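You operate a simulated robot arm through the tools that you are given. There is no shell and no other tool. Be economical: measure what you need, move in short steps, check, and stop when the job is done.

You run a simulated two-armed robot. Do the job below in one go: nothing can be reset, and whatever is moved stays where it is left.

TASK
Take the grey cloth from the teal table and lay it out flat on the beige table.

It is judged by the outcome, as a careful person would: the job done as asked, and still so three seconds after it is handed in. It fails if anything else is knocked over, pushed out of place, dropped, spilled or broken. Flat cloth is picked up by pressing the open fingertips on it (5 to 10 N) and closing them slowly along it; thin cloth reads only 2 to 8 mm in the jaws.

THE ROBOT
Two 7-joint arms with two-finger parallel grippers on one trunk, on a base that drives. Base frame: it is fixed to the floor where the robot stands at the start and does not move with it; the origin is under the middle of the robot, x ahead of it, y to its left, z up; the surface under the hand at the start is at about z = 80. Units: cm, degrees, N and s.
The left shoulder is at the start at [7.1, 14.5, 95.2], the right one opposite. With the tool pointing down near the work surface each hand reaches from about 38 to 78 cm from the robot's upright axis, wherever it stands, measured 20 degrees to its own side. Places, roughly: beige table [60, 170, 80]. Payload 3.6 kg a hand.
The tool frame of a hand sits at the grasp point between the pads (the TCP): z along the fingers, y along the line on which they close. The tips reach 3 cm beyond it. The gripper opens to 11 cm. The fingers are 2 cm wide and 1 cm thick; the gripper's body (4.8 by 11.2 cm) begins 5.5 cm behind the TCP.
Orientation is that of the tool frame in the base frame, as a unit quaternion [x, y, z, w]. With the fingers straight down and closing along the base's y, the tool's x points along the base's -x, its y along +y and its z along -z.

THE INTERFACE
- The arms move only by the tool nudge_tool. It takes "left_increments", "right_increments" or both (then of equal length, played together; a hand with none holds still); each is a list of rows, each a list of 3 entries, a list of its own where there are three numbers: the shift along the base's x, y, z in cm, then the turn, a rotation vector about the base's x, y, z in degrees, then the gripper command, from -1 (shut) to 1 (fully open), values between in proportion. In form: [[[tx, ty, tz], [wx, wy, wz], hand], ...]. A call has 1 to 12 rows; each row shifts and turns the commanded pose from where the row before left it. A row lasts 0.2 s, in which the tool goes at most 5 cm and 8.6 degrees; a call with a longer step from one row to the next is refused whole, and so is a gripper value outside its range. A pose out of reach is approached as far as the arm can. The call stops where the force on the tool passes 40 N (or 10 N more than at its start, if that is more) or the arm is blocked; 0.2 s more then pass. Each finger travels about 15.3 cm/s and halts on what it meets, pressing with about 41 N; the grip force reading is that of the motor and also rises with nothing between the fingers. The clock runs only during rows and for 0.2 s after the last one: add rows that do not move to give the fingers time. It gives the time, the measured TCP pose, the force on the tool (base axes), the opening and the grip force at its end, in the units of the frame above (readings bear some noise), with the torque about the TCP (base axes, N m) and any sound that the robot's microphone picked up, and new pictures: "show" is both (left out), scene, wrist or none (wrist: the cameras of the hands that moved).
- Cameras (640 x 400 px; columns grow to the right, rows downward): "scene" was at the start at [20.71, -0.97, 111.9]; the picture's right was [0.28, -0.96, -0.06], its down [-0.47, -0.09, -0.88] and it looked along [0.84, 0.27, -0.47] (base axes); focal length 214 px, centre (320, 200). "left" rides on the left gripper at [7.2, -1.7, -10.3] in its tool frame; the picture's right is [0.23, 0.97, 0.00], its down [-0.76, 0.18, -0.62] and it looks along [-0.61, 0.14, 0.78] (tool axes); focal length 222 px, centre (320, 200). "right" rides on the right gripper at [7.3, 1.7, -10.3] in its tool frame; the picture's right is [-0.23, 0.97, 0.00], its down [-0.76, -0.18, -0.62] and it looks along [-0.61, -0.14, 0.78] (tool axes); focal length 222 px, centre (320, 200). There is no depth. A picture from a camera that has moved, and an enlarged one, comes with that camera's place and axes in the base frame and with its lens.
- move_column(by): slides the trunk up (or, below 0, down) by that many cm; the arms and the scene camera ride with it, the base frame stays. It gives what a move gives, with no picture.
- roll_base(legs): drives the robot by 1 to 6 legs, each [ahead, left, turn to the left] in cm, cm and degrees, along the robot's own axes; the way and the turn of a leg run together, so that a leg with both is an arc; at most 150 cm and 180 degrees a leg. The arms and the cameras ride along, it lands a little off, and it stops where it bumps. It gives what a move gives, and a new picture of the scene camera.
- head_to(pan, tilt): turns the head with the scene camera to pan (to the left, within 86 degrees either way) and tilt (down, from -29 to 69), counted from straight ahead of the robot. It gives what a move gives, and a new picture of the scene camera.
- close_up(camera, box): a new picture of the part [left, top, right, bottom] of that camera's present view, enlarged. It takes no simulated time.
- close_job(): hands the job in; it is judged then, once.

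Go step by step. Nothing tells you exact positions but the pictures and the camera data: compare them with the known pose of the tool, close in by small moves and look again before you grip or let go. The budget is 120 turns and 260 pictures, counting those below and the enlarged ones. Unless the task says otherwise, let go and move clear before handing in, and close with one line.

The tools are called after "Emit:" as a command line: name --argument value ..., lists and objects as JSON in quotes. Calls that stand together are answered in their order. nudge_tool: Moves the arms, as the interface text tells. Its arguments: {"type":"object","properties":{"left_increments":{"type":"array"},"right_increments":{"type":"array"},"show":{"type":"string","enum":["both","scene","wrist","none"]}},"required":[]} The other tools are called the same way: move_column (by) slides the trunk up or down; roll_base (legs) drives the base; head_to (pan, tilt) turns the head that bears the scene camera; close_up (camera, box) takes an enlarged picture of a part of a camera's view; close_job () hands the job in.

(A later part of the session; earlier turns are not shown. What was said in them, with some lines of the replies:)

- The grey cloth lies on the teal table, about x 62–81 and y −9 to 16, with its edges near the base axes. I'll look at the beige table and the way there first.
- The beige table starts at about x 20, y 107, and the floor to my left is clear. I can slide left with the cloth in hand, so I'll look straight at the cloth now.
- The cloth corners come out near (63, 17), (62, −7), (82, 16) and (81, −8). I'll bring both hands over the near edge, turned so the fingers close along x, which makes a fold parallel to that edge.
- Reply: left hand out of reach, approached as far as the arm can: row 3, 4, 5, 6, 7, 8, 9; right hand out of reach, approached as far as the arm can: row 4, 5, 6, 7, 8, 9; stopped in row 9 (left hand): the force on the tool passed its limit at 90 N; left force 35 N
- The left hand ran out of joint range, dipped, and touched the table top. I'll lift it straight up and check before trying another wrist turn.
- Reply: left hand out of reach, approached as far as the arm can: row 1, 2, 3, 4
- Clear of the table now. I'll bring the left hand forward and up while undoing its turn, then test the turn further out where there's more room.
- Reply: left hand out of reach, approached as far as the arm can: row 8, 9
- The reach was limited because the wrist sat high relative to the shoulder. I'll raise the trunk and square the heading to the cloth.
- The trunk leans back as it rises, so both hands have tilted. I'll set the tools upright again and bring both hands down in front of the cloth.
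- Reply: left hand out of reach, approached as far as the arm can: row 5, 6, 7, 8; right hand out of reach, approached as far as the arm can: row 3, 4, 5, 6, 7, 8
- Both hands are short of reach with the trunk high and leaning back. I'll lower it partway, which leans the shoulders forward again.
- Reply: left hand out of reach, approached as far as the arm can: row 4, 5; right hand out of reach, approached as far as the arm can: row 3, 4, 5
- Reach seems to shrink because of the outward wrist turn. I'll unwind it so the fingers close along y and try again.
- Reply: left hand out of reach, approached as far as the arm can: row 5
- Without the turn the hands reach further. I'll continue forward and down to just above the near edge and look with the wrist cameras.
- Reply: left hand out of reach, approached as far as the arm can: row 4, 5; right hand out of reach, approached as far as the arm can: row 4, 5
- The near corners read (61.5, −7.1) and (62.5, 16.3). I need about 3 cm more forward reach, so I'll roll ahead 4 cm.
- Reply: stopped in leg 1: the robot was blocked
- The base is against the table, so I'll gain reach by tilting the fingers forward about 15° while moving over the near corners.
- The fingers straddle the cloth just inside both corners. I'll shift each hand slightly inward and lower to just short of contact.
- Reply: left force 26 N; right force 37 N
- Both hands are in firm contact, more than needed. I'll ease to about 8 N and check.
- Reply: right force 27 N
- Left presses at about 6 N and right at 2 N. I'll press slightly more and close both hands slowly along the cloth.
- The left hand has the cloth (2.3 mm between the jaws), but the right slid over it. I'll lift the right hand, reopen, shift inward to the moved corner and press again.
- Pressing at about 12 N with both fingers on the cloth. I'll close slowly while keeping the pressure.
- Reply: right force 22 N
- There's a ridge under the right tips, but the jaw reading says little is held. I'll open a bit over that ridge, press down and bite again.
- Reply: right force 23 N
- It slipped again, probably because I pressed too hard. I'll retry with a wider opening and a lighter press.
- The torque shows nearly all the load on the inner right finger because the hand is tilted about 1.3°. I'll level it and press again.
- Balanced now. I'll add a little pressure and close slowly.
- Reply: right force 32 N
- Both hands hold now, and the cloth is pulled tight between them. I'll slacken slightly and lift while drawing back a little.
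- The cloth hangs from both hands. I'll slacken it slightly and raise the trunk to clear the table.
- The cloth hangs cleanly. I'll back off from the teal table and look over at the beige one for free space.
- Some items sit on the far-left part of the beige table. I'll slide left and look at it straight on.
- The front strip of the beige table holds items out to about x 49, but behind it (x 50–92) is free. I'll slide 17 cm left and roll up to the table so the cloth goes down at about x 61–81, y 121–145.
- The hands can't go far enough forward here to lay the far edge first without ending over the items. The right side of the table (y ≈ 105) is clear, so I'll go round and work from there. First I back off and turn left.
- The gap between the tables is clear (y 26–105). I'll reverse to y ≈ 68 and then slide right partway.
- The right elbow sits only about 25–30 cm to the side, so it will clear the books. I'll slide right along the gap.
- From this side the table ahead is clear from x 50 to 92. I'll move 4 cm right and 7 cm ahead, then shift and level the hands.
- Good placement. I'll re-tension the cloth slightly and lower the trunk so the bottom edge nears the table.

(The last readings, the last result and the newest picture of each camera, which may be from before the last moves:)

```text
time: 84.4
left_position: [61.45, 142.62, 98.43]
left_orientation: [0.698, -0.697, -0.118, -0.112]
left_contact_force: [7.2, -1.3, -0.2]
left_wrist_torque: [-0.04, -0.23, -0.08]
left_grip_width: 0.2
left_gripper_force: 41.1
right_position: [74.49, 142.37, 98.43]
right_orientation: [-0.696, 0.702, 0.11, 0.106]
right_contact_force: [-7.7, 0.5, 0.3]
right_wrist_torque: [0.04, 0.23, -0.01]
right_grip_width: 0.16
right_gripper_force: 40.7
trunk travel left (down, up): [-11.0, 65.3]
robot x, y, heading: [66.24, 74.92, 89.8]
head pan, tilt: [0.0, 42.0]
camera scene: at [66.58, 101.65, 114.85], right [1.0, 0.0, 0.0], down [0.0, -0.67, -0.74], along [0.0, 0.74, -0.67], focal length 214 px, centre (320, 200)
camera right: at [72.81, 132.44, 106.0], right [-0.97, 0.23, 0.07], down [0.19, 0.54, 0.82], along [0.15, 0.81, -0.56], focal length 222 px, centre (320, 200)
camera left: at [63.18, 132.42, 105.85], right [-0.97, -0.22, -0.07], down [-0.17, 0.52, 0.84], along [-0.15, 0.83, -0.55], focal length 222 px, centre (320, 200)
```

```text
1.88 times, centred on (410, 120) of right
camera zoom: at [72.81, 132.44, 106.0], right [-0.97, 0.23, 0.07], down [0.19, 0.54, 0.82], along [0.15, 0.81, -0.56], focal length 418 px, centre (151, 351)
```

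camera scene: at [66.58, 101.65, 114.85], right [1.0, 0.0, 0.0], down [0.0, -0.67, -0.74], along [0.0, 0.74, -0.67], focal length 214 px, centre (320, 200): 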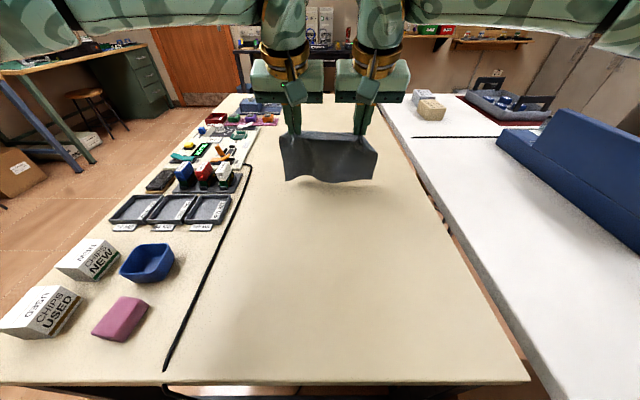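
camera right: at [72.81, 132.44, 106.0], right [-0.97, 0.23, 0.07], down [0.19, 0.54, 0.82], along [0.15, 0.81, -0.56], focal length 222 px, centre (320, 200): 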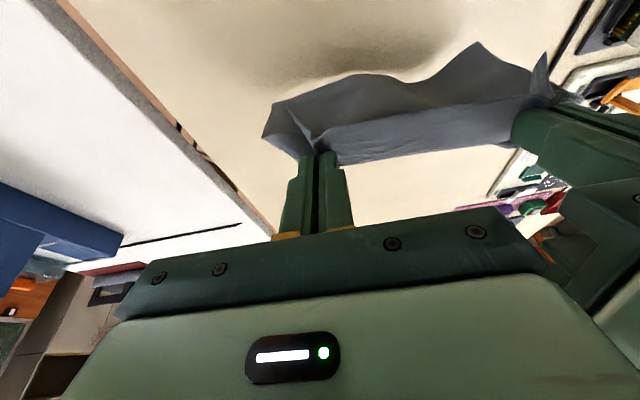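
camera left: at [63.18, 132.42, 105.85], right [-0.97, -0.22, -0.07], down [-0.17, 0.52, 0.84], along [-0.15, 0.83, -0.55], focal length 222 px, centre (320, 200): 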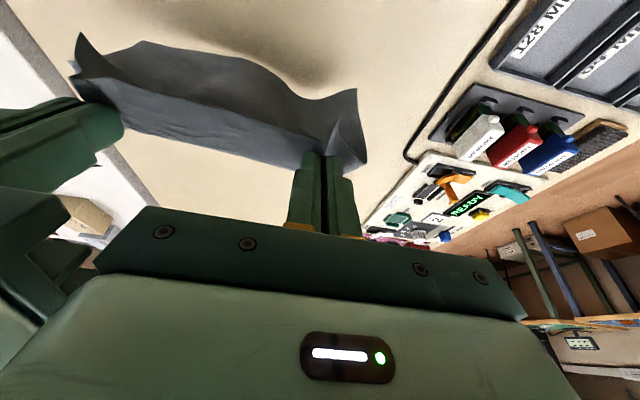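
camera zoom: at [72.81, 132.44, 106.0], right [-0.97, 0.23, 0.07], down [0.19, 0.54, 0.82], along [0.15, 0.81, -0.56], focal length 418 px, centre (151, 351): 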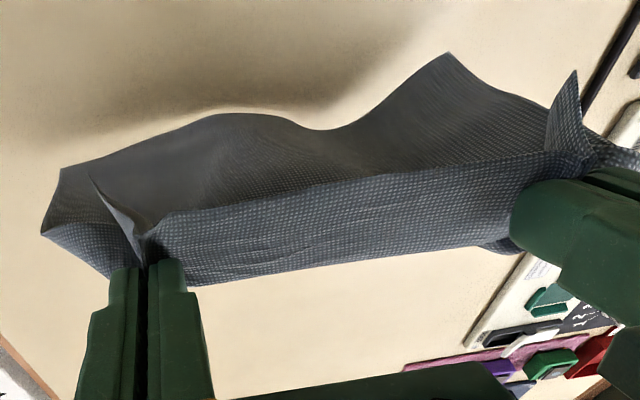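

The main part hangs down on the far side, and a strip about 3 cm wide lies toward me, which suits this. I'll lower in an arc toward the robot so the far edge lands first.

Emit:
nudge_tool --left_increments '[[[0, -0.5, -1.2], [0, 0, 0], -1], [[0, -1, -1.3], [0, 0, 0], -1], [[0, -2, -1], [0, 0, 0], -1], [[0, -2, -1], [0, 0, 0], -1], [[0, -2, -1], [0, 0, 0], -1], [[0, -1.5, -1.2], [0, 0, 0], -1], [[0, 0, 0], [0, 0, 0], -1]]' --right_increments '[[[0, -0.5, -1.2], [0, 0, 0], -1], [[0, -1, -1.3], [0, 0, 0], -1], [[0, -2, -1], [0, 0, 0], -1], [[0, -2, -1], [0, 0, 0], -1], [[0, -2, -1], [0, 0, 0], -1], [[0, -1.5, -1.2], [0, 0, 0], -1], [[0, 0, 0], [0, 0, 0], -1]]'

Emit:
close_up --camera "scene" --box '[220, 90, 440, 230]'

```text
time: 86.0
left_position: [61.4, 133.58, 91.68]
left_orientation: [-0.697, 0.699, 0.117, 0.113]
left_contact_force: [7.0, -0.9, 0.2]
left_wrist_torque: [-0.02, -0.21, -0.1]
left_grip_width: 0.23
left_gripper_force: 40.4
right_position: [74.41, 133.44, 91.7]
right_orientation: [-0.695, 0.703, 0.11, 0.106]
right_contact_force: [-6.8, 0.5, 0.7]
right_wrist_torque: [0.04, 0.24, 0.0]
right_grip_width: 0.16
right_gripper_force: 41.1
trunk travel left (down, up): [-11.0, 65.3]
robot x, y, heading: [66.18, 74.93, 89.9]
head pan, tilt: [0.0, 42.0]
camera scene: at [66.58, 101.63, 114.86], right [1.0, 0.0, 0.0], down [0.0, -0.67, -0.74], along [0.0, 0.74, -0.67], focal length 214 px, centre (320, 200)
camera right: at [72.73, 123.37, 99.3], right [-0.97, 0.22, 0.08], down [0.19, 0.54, 0.82], along [0.14, 0.81, -0.56], focal length 222 px, centre (320, 200)
camera left: at [63.12, 123.37, 99.15], right [-0.97, -0.21, -0.07], down [-0.17, 0.52, 0.84], along [-0.14, 0.83, -0.55], focal length 222 px, centre (320, 200)
```

scene: 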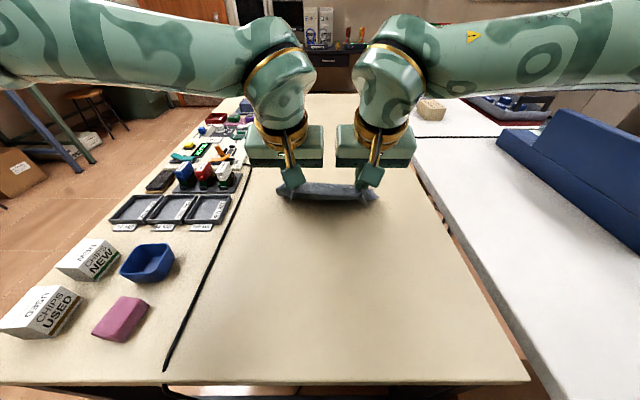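
right: 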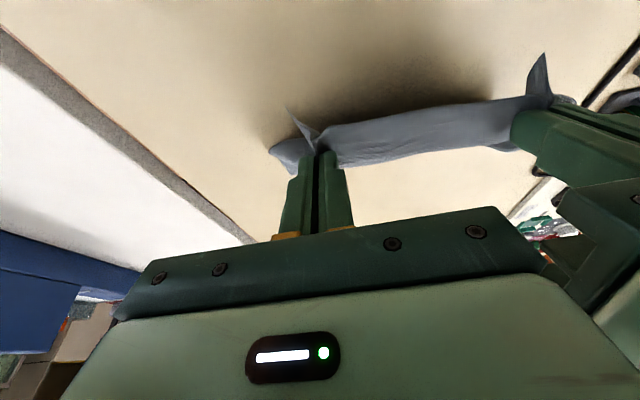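
left: 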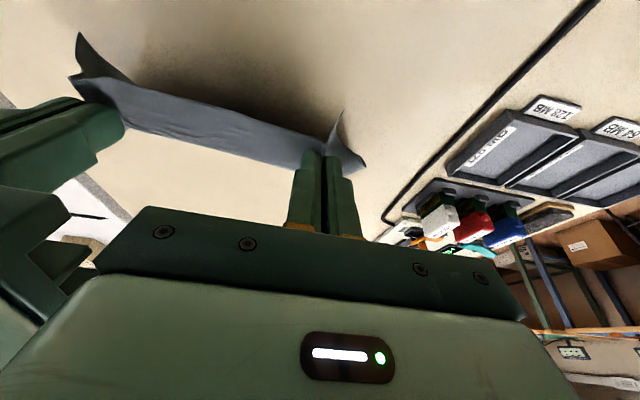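

```text
2.86 times, centred on (330, 160) of scene
camera zoom: at [66.58, 101.63, 114.86], right [1.0, 0.0, 0.0], down [0.0, -0.67, -0.74], along [0.0, 0.74, -0.67], focal length 613 px, centre (291, 314)
```

zoom: 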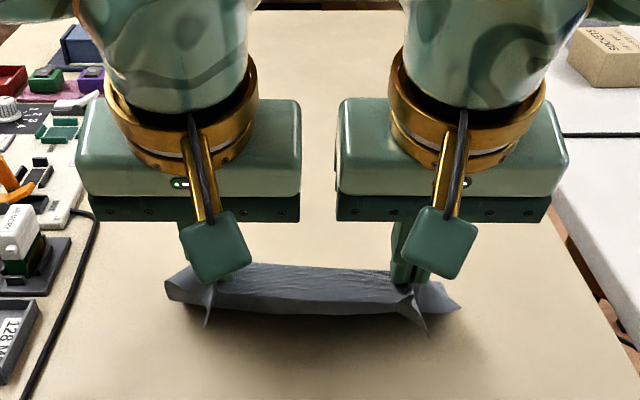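

The sheet trails away from me as planned. I'll continue the arc down to just above the table.

Emit:
nudge_tool --left_increments '[[[0, -1.2, -1.3], [0, 0, 0], -1], [[0, -1, -1.3], [0, 0, 0], -1], [[0, -0.8, -1.2], [0, 0, 0], -1], [[0, -0.6, -1.2], [0, 0, 0], -1], [[0, -0.5, -1.2], [0, 0, 0], -1], [[0, -0.3, -0.7], [0, 0, 0], -1], [[0, 0, 0], [0, 0, 0], -1]]' --right_increments '[[[0, -1.2, -1.3], [0, 0, 0], -1], [[0, -1, -1.3], [0, 0, 0], -1], [[0, -0.8, -1.2], [0, 0, 0], -1], [[0, -0.6, -1.2], [0, 0, 0], -1], [[0, -0.5, -1.2], [0, 0, 0], -1], [[0, -0.3, -0.7], [0, 0, 0], -1], [[0, 0, 0], [0, 0, 0], -1]]'

Emit:
close_up --camera "scene" --box '[220, 110, 440, 250]'

```text
time: 87.6
left_position: [61.48, 129.27, 84.86]
left_orientation: [-0.697, 0.699, 0.117, 0.112]
left_contact_force: [6.8, -0.3, 0.2]
left_wrist_torque: [-0.02, -0.21, -0.1]
left_grip_width: 0.18
left_gripper_force: 41.3
right_position: [74.52, 129.01, 84.68]
right_orientation: [-0.695, 0.702, 0.109, 0.105]
right_contact_force: [-7.6, -0.3, 0.1]
right_wrist_torque: [-0.01, 0.2, 0.01]
right_grip_width: 0.14
right_gripper_force: 41.2
trunk travel left (down, up): [-11.0, 65.3]
robot x, y, heading: [66.42, 75.18, 89.6]
head pan, tilt: [0.0, 42.0]
camera scene: at [66.58, 101.63, 114.86], right [1.0, 0.0, 0.0], down [0.0, -0.67, -0.74], along [0.0, 0.74, -0.67], focal length 214 px, centre (320, 200)
camera right: at [72.81, 119.03, 92.39], right [-0.97, 0.22, 0.08], down [0.19, 0.54, 0.82], along [0.14, 0.81, -0.56], focal length 222 px, centre (320, 200)
camera left: at [63.21, 118.97, 92.26], right [-0.97, -0.21, -0.07], down [-0.17, 0.52, 0.84], along [-0.14, 0.83, -0.55], focal length 222 px, centre (320, 200)
```

scene: 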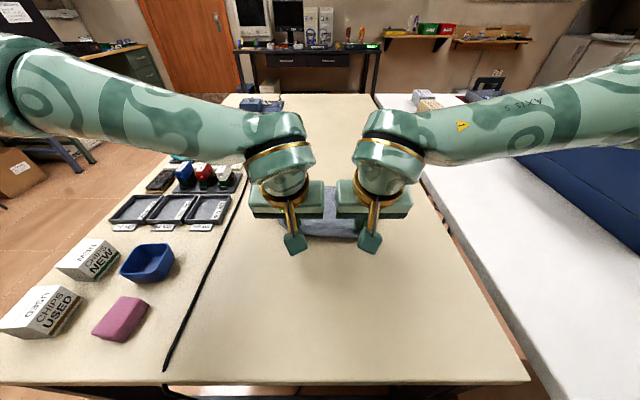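
right: 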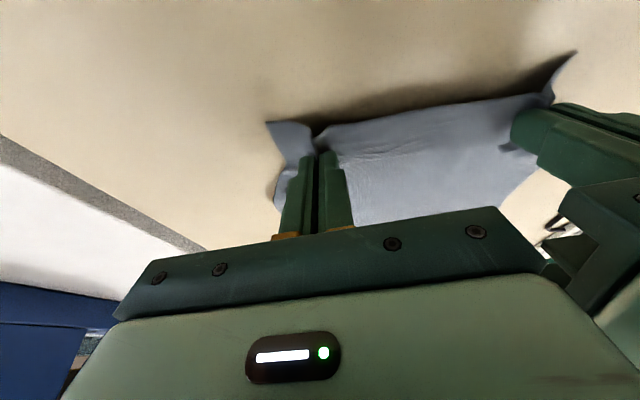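
left: 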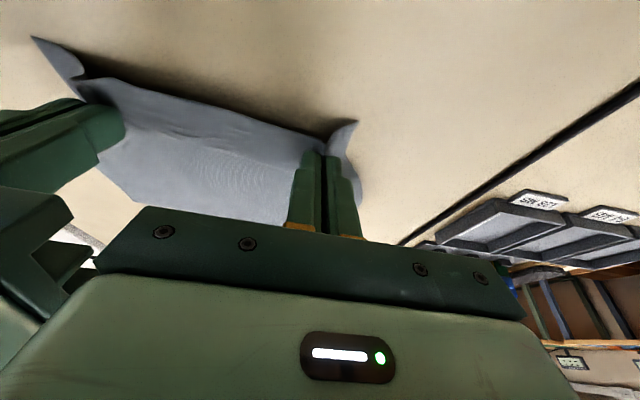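

```text
2.86 times, centred on (330, 180) of scene
camera zoom: at [66.58, 101.63, 114.86], right [1.0, 0.0, 0.0], down [0.0, -0.67, -0.74], along [0.0, 0.74, -0.67], focal length 613 px, centre (291, 257)
```

zoom: 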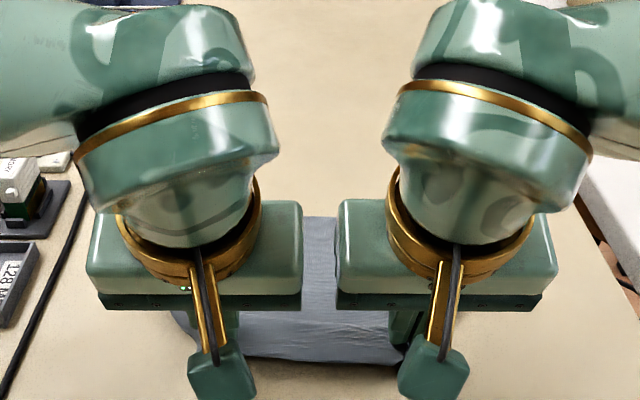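

Lying nicely. I'll go down the last centimetre to light contact and draw slightly toward me to take out slack.

Emit:
nudge_tool --left_increments '[[[0, -0.4, -0.6], [0, 0, 0], -1], [[0, -0.4, -0.5], [0, 0, 0], -1], [[0, -0.4, -0.2], [0, 0, 0], -1], [[0, 0, 0], [0, 0, 0], -1]]' --right_increments '[[[0, -0.4, -0.6], [0, 0, 0], -1], [[0, -0.4, -0.4], [0, 0, 0], -1], [[0, -0.4, -0.2], [0, 0, 0], -1], [[0, 0, 0], [0, 0, 0], -1]]' --show "none"

```text
time: 88.6
left_position: [61.35, 128.12, 83.41]
left_orientation: [-0.697, 0.698, 0.117, 0.112]
left_contact_force: [5.8, 0.6, 1.0]
left_wrist_torque: [-0.01, -0.19, -0.08]
left_grip_width: 0.22
left_gripper_force: 41.3
right_position: [74.45, 127.86, 83.47]
right_orientation: [-0.696, 0.702, 0.11, 0.105]
right_contact_force: [-6.4, 0.8, -0.6]
right_wrist_torque: [-0.01, 0.2, 0.02]
right_grip_width: 0.16
right_gripper_force: 40.8
trunk travel left (down, up): [-11.0, 65.3]
robot x, y, heading: [65.98, 74.81, 90.0]
head pan, tilt: [0.0, 42.0]
```

Emit:
nudge_tool --left_increments '[[[0, -0.6, 0], [0, 0, 0], -1], [[0, 0, -0.2], [0, 0, 0], -1], [[0, 0, 0], [0, 0, 0], -1]]' --right_increments '[[[0, -0.6, 0], [0, 0, 0], -1], [[0, 0, -0.25], [0, 0, 0], -1], [[0, 0, 0], [0, 0, 0], -1]]' --show "wrist"

```text
time: 89.4
left_position: [61.5, 127.51, 83.2]
left_orientation: [-0.697, 0.699, 0.117, 0.113]
left_contact_force: [7.2, -0.5, 1.9]
left_wrist_torque: [-0.04, -0.2, -0.07]
left_grip_width: 0.2
left_gripper_force: 40.8
right_position: [74.53, 127.28, 83.37]
right_orientation: [-0.696, 0.702, 0.111, 0.107]
right_contact_force: [-6.8, -0.1, 0.5]
right_wrist_torque: [-0.01, 0.22, -0.04]
right_grip_width: 0.17
right_gripper_force: 41.1
trunk travel left (down, up): [-11.0, 65.3]
robot x, y, heading: [66.31, 75.15, 90.2]
head pan, tilt: [0.0, 42.0]
camera right: at [72.81, 117.21, 90.96], right [-0.97, 0.22, 0.08], down [0.19, 0.54, 0.82], along [0.14, 0.81, -0.56], focal length 222 px, centre (320, 200)
camera left: at [63.21, 117.22, 90.77], right [-0.97, -0.21, -0.07], down [-0.17, 0.52, 0.84], along [-0.14, 0.83, -0.55], focal length 222 px, centre (320, 200)
```

right: 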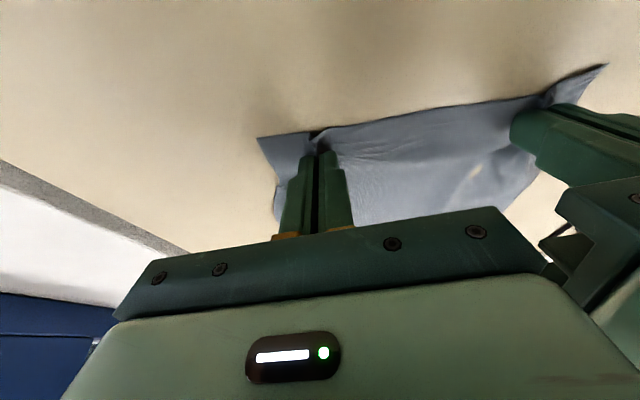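
left: 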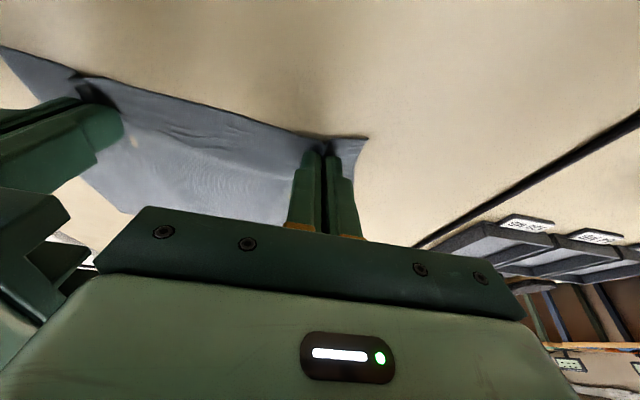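

I'll press slightly, then open slowly while moving each hand outward, so the outer fingers spread the folds flat and the middle stays still.

Emit:
nudge_tool --left_increments '[[[0, 0, -0.08], [0, 0, 0], -1], [[-0.1, 0, 0], [0, 0, 0], -0.93], [[-0.19, 0, 0], [0, 0, 0], -0.86], [[-0.19, 0, 0], [0, 0, 0], -0.79], [[-0.19, 0, 0], [0, 0, 0], -0.72], [[-0.19, 0, 0], [0, 0, 0], -0.65], [[-0.19, 0, 0], [0, 0, 0], -0.58], [[-0.19, 0, 0], [0, 0, 0], -0.51], [[-0.19, 0, 0], [0, 0, 0], -0.44], [[-0.19, 0, 0], [0, 0, 0], -0.37], [[-0.19, 0, 0], [0, 0, 0], -0.3], [[0, 0, 0], [0, 0, 0], -0.3]]' --right_increments '[[[0, 0, -0.15], [0, 0, 0], -1], [[0.1, 0, 0], [0, 0, 0], -0.93], [[0.19, 0, 0], [0, 0, 0], -0.86], [[0.19, 0, 0], [0, 0, 0], -0.79], [[0.19, 0, 0], [0, 0, 0], -0.72], [[0.19, 0, 0], [0, 0, 0], -0.65], [[0.19, 0, 0], [0, 0, 0], -0.58], [[0.19, 0, 0], [0, 0, 0], -0.51], [[0.19, 0, 0], [0, 0, 0], -0.44], [[0.19, 0, 0], [0, 0, 0], -0.37], [[0.19, 0, 0], [0, 0, 0], -0.3], [[0, 0, 0], [0, 0, 0], -0.3]]' --show "wrist"

```text
time: 92.0
left_position: [59.53, 127.43, 83.34]
left_orientation: [-0.697, 0.698, 0.119, 0.114]
left_contact_force: [0.9, 0.8, 8.9]
left_wrist_torque: [-0.03, -0.19, 0.03]
left_grip_width: 3.83
left_gripper_force: 0.0
right_position: [76.26, 127.18, 83.29]
right_orientation: [-0.695, 0.702, 0.111, 0.106]
right_contact_force: [-3.0, 0.5, 8.4]
right_wrist_torque: [-0.03, -0.03, 0.05]
right_grip_width: 3.63
right_gripper_force: 0.1
trunk travel left (down, up): [-11.0, 65.3]
robot x, y, heading: [66.29, 74.93, 89.6]
head pan, tilt: [0.0, 42.0]
camera right: at [74.59, 117.12, 90.88], right [-0.97, 0.22, 0.07], down [0.19, 0.54, 0.82], along [0.14, 0.81, -0.56], focal length 222 px, centre (320, 200)
camera left: at [61.33, 117.12, 90.74], right [-0.97, -0.21, -0.07], down [-0.17, 0.52, 0.84], along [-0.15, 0.83, -0.54], focal length 222 px, centre (320, 200)
```

right: 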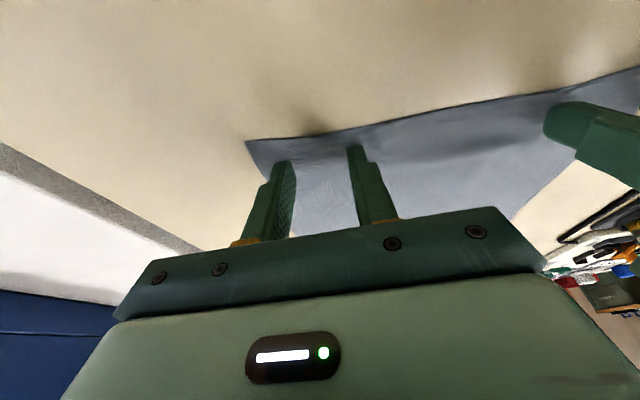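
left: 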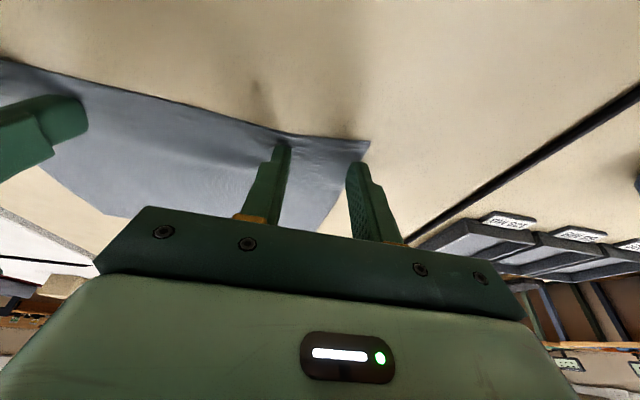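

That spread it beautifully. Now I'll lift both hands straight up and look.

Emit:
nudge_tool --left_increments '[[[0, 0, 0.5], [0, 0, 0], -0.3], [[0, 0, 1.5], [0, 0, 0], -0.3], [[0, 0, 3], [0, 0, 0], -0.3], [[0, 0, 4], [0, 0, 0], -0.3], [[-1, -3, 3], [0, 0, 0], -0.3], [[-1, -3, 2], [0, 0, 0], -0.3], [[0, 0, 0], [0, 0, 0], -0.3]]' --right_increments '[[[0, 0, 0.5], [0, 0, 0], -0.3], [[0, 0, 1.5], [0, 0, 0], -0.3], [[0, 0, 3], [0, 0, 0], -0.3], [[0, 0, 4], [0, 0, 0], -0.3], [[1, -3, 3], [0, 0, 0], -0.3], [[1, -3, 2], [0, 0, 0], -0.3], [[0, 0, 0], [0, 0, 0], -0.3]]' --show "both"

```text
time: 93.6
left_position: [57.65, 121.26, 97.17]
left_orientation: [-0.697, 0.699, 0.117, 0.112]
left_contact_force: [-0.4, -0.2, -0.6]
left_wrist_torque: [0.0, 0.02, 0.01]
left_grip_width: 3.86
left_gripper_force: 0.1
right_position: [78.39, 121.36, 97.13]
right_orientation: [-0.696, 0.702, 0.109, 0.105]
right_contact_force: [0.0, 0.0, 0.9]
right_wrist_torque: [0.02, -0.01, -0.02]
right_grip_width: 3.83
right_gripper_force: 0.0
trunk travel left (down, up): [-11.0, 65.3]
robot x, y, heading: [65.86, 74.84, 89.8]
head pan, tilt: [0.0, 42.0]
camera scene: at [66.58, 101.68, 114.84], right [1.0, 0.0, 0.0], down [0.0, -0.67, -0.74], along [0.0, 0.74, -0.67], focal length 214 px, centre (320, 200)
camera right: at [76.71, 111.34, 104.79], right [-0.97, 0.22, 0.07], down [0.19, 0.54, 0.82], along [0.14, 0.81, -0.56], focal length 222 px, centre (320, 200)
camera left: at [59.42, 111.1, 104.74], right [-0.97, -0.21, -0.07], down [-0.17, 0.52, 0.84], along [-0.15, 0.83, -0.55], focal length 222 px, centre (320, 200)
```

scene: 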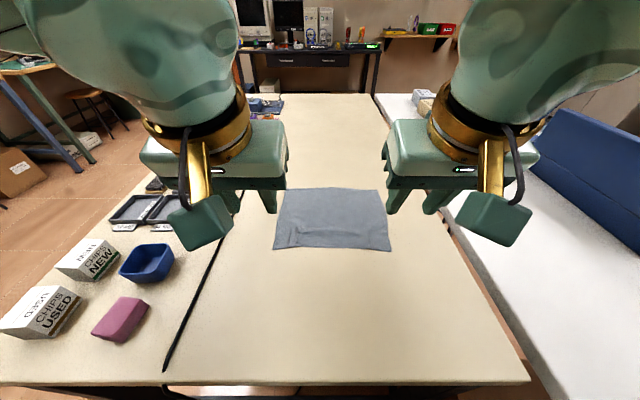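
right: 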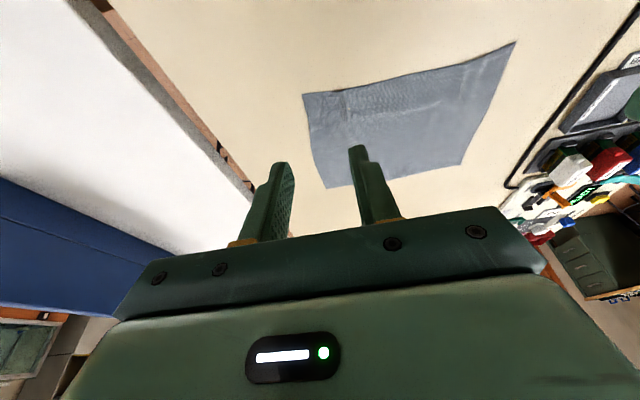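
left: 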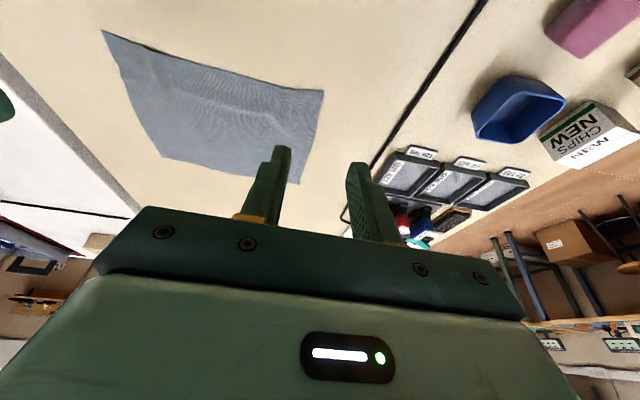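

Emit:
close_up --camera "scene" --box '[250, 170, 410, 270]'

```text
4.00 times, centred on (330, 220) of scene
camera zoom: at [66.58, 101.68, 114.84], right [1.0, 0.0, 0.0], down [0.0, -0.67, -0.74], along [0.0, 0.74, -0.67], focal length 858 px, centre (280, 120)
```

zoom: 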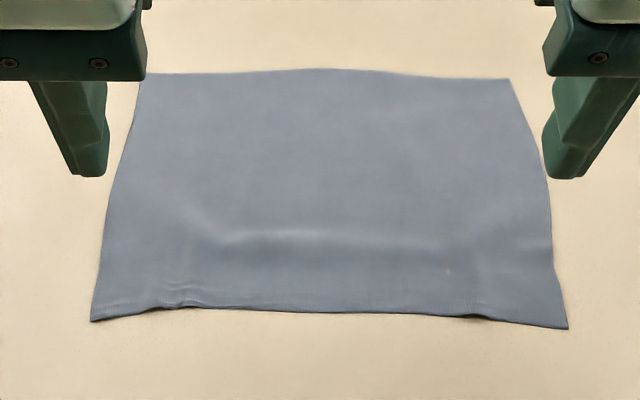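

The cloth is flat and unfolded on the clear part of the beige table, with only a faint ripple. Nothing else has been disturbed and both hands are clear.

Emit:
close_job

```text
The job is handed in.
```

I moved the grey cloth from the teal table and laid it out flat on the clear part of the beige table. It has only a faint ripple, and both hands are clear. The left gripper pressed briefly on the bare teal table top early on (about 90 N). In the pictures, nothing on either table was knocked over or moved.
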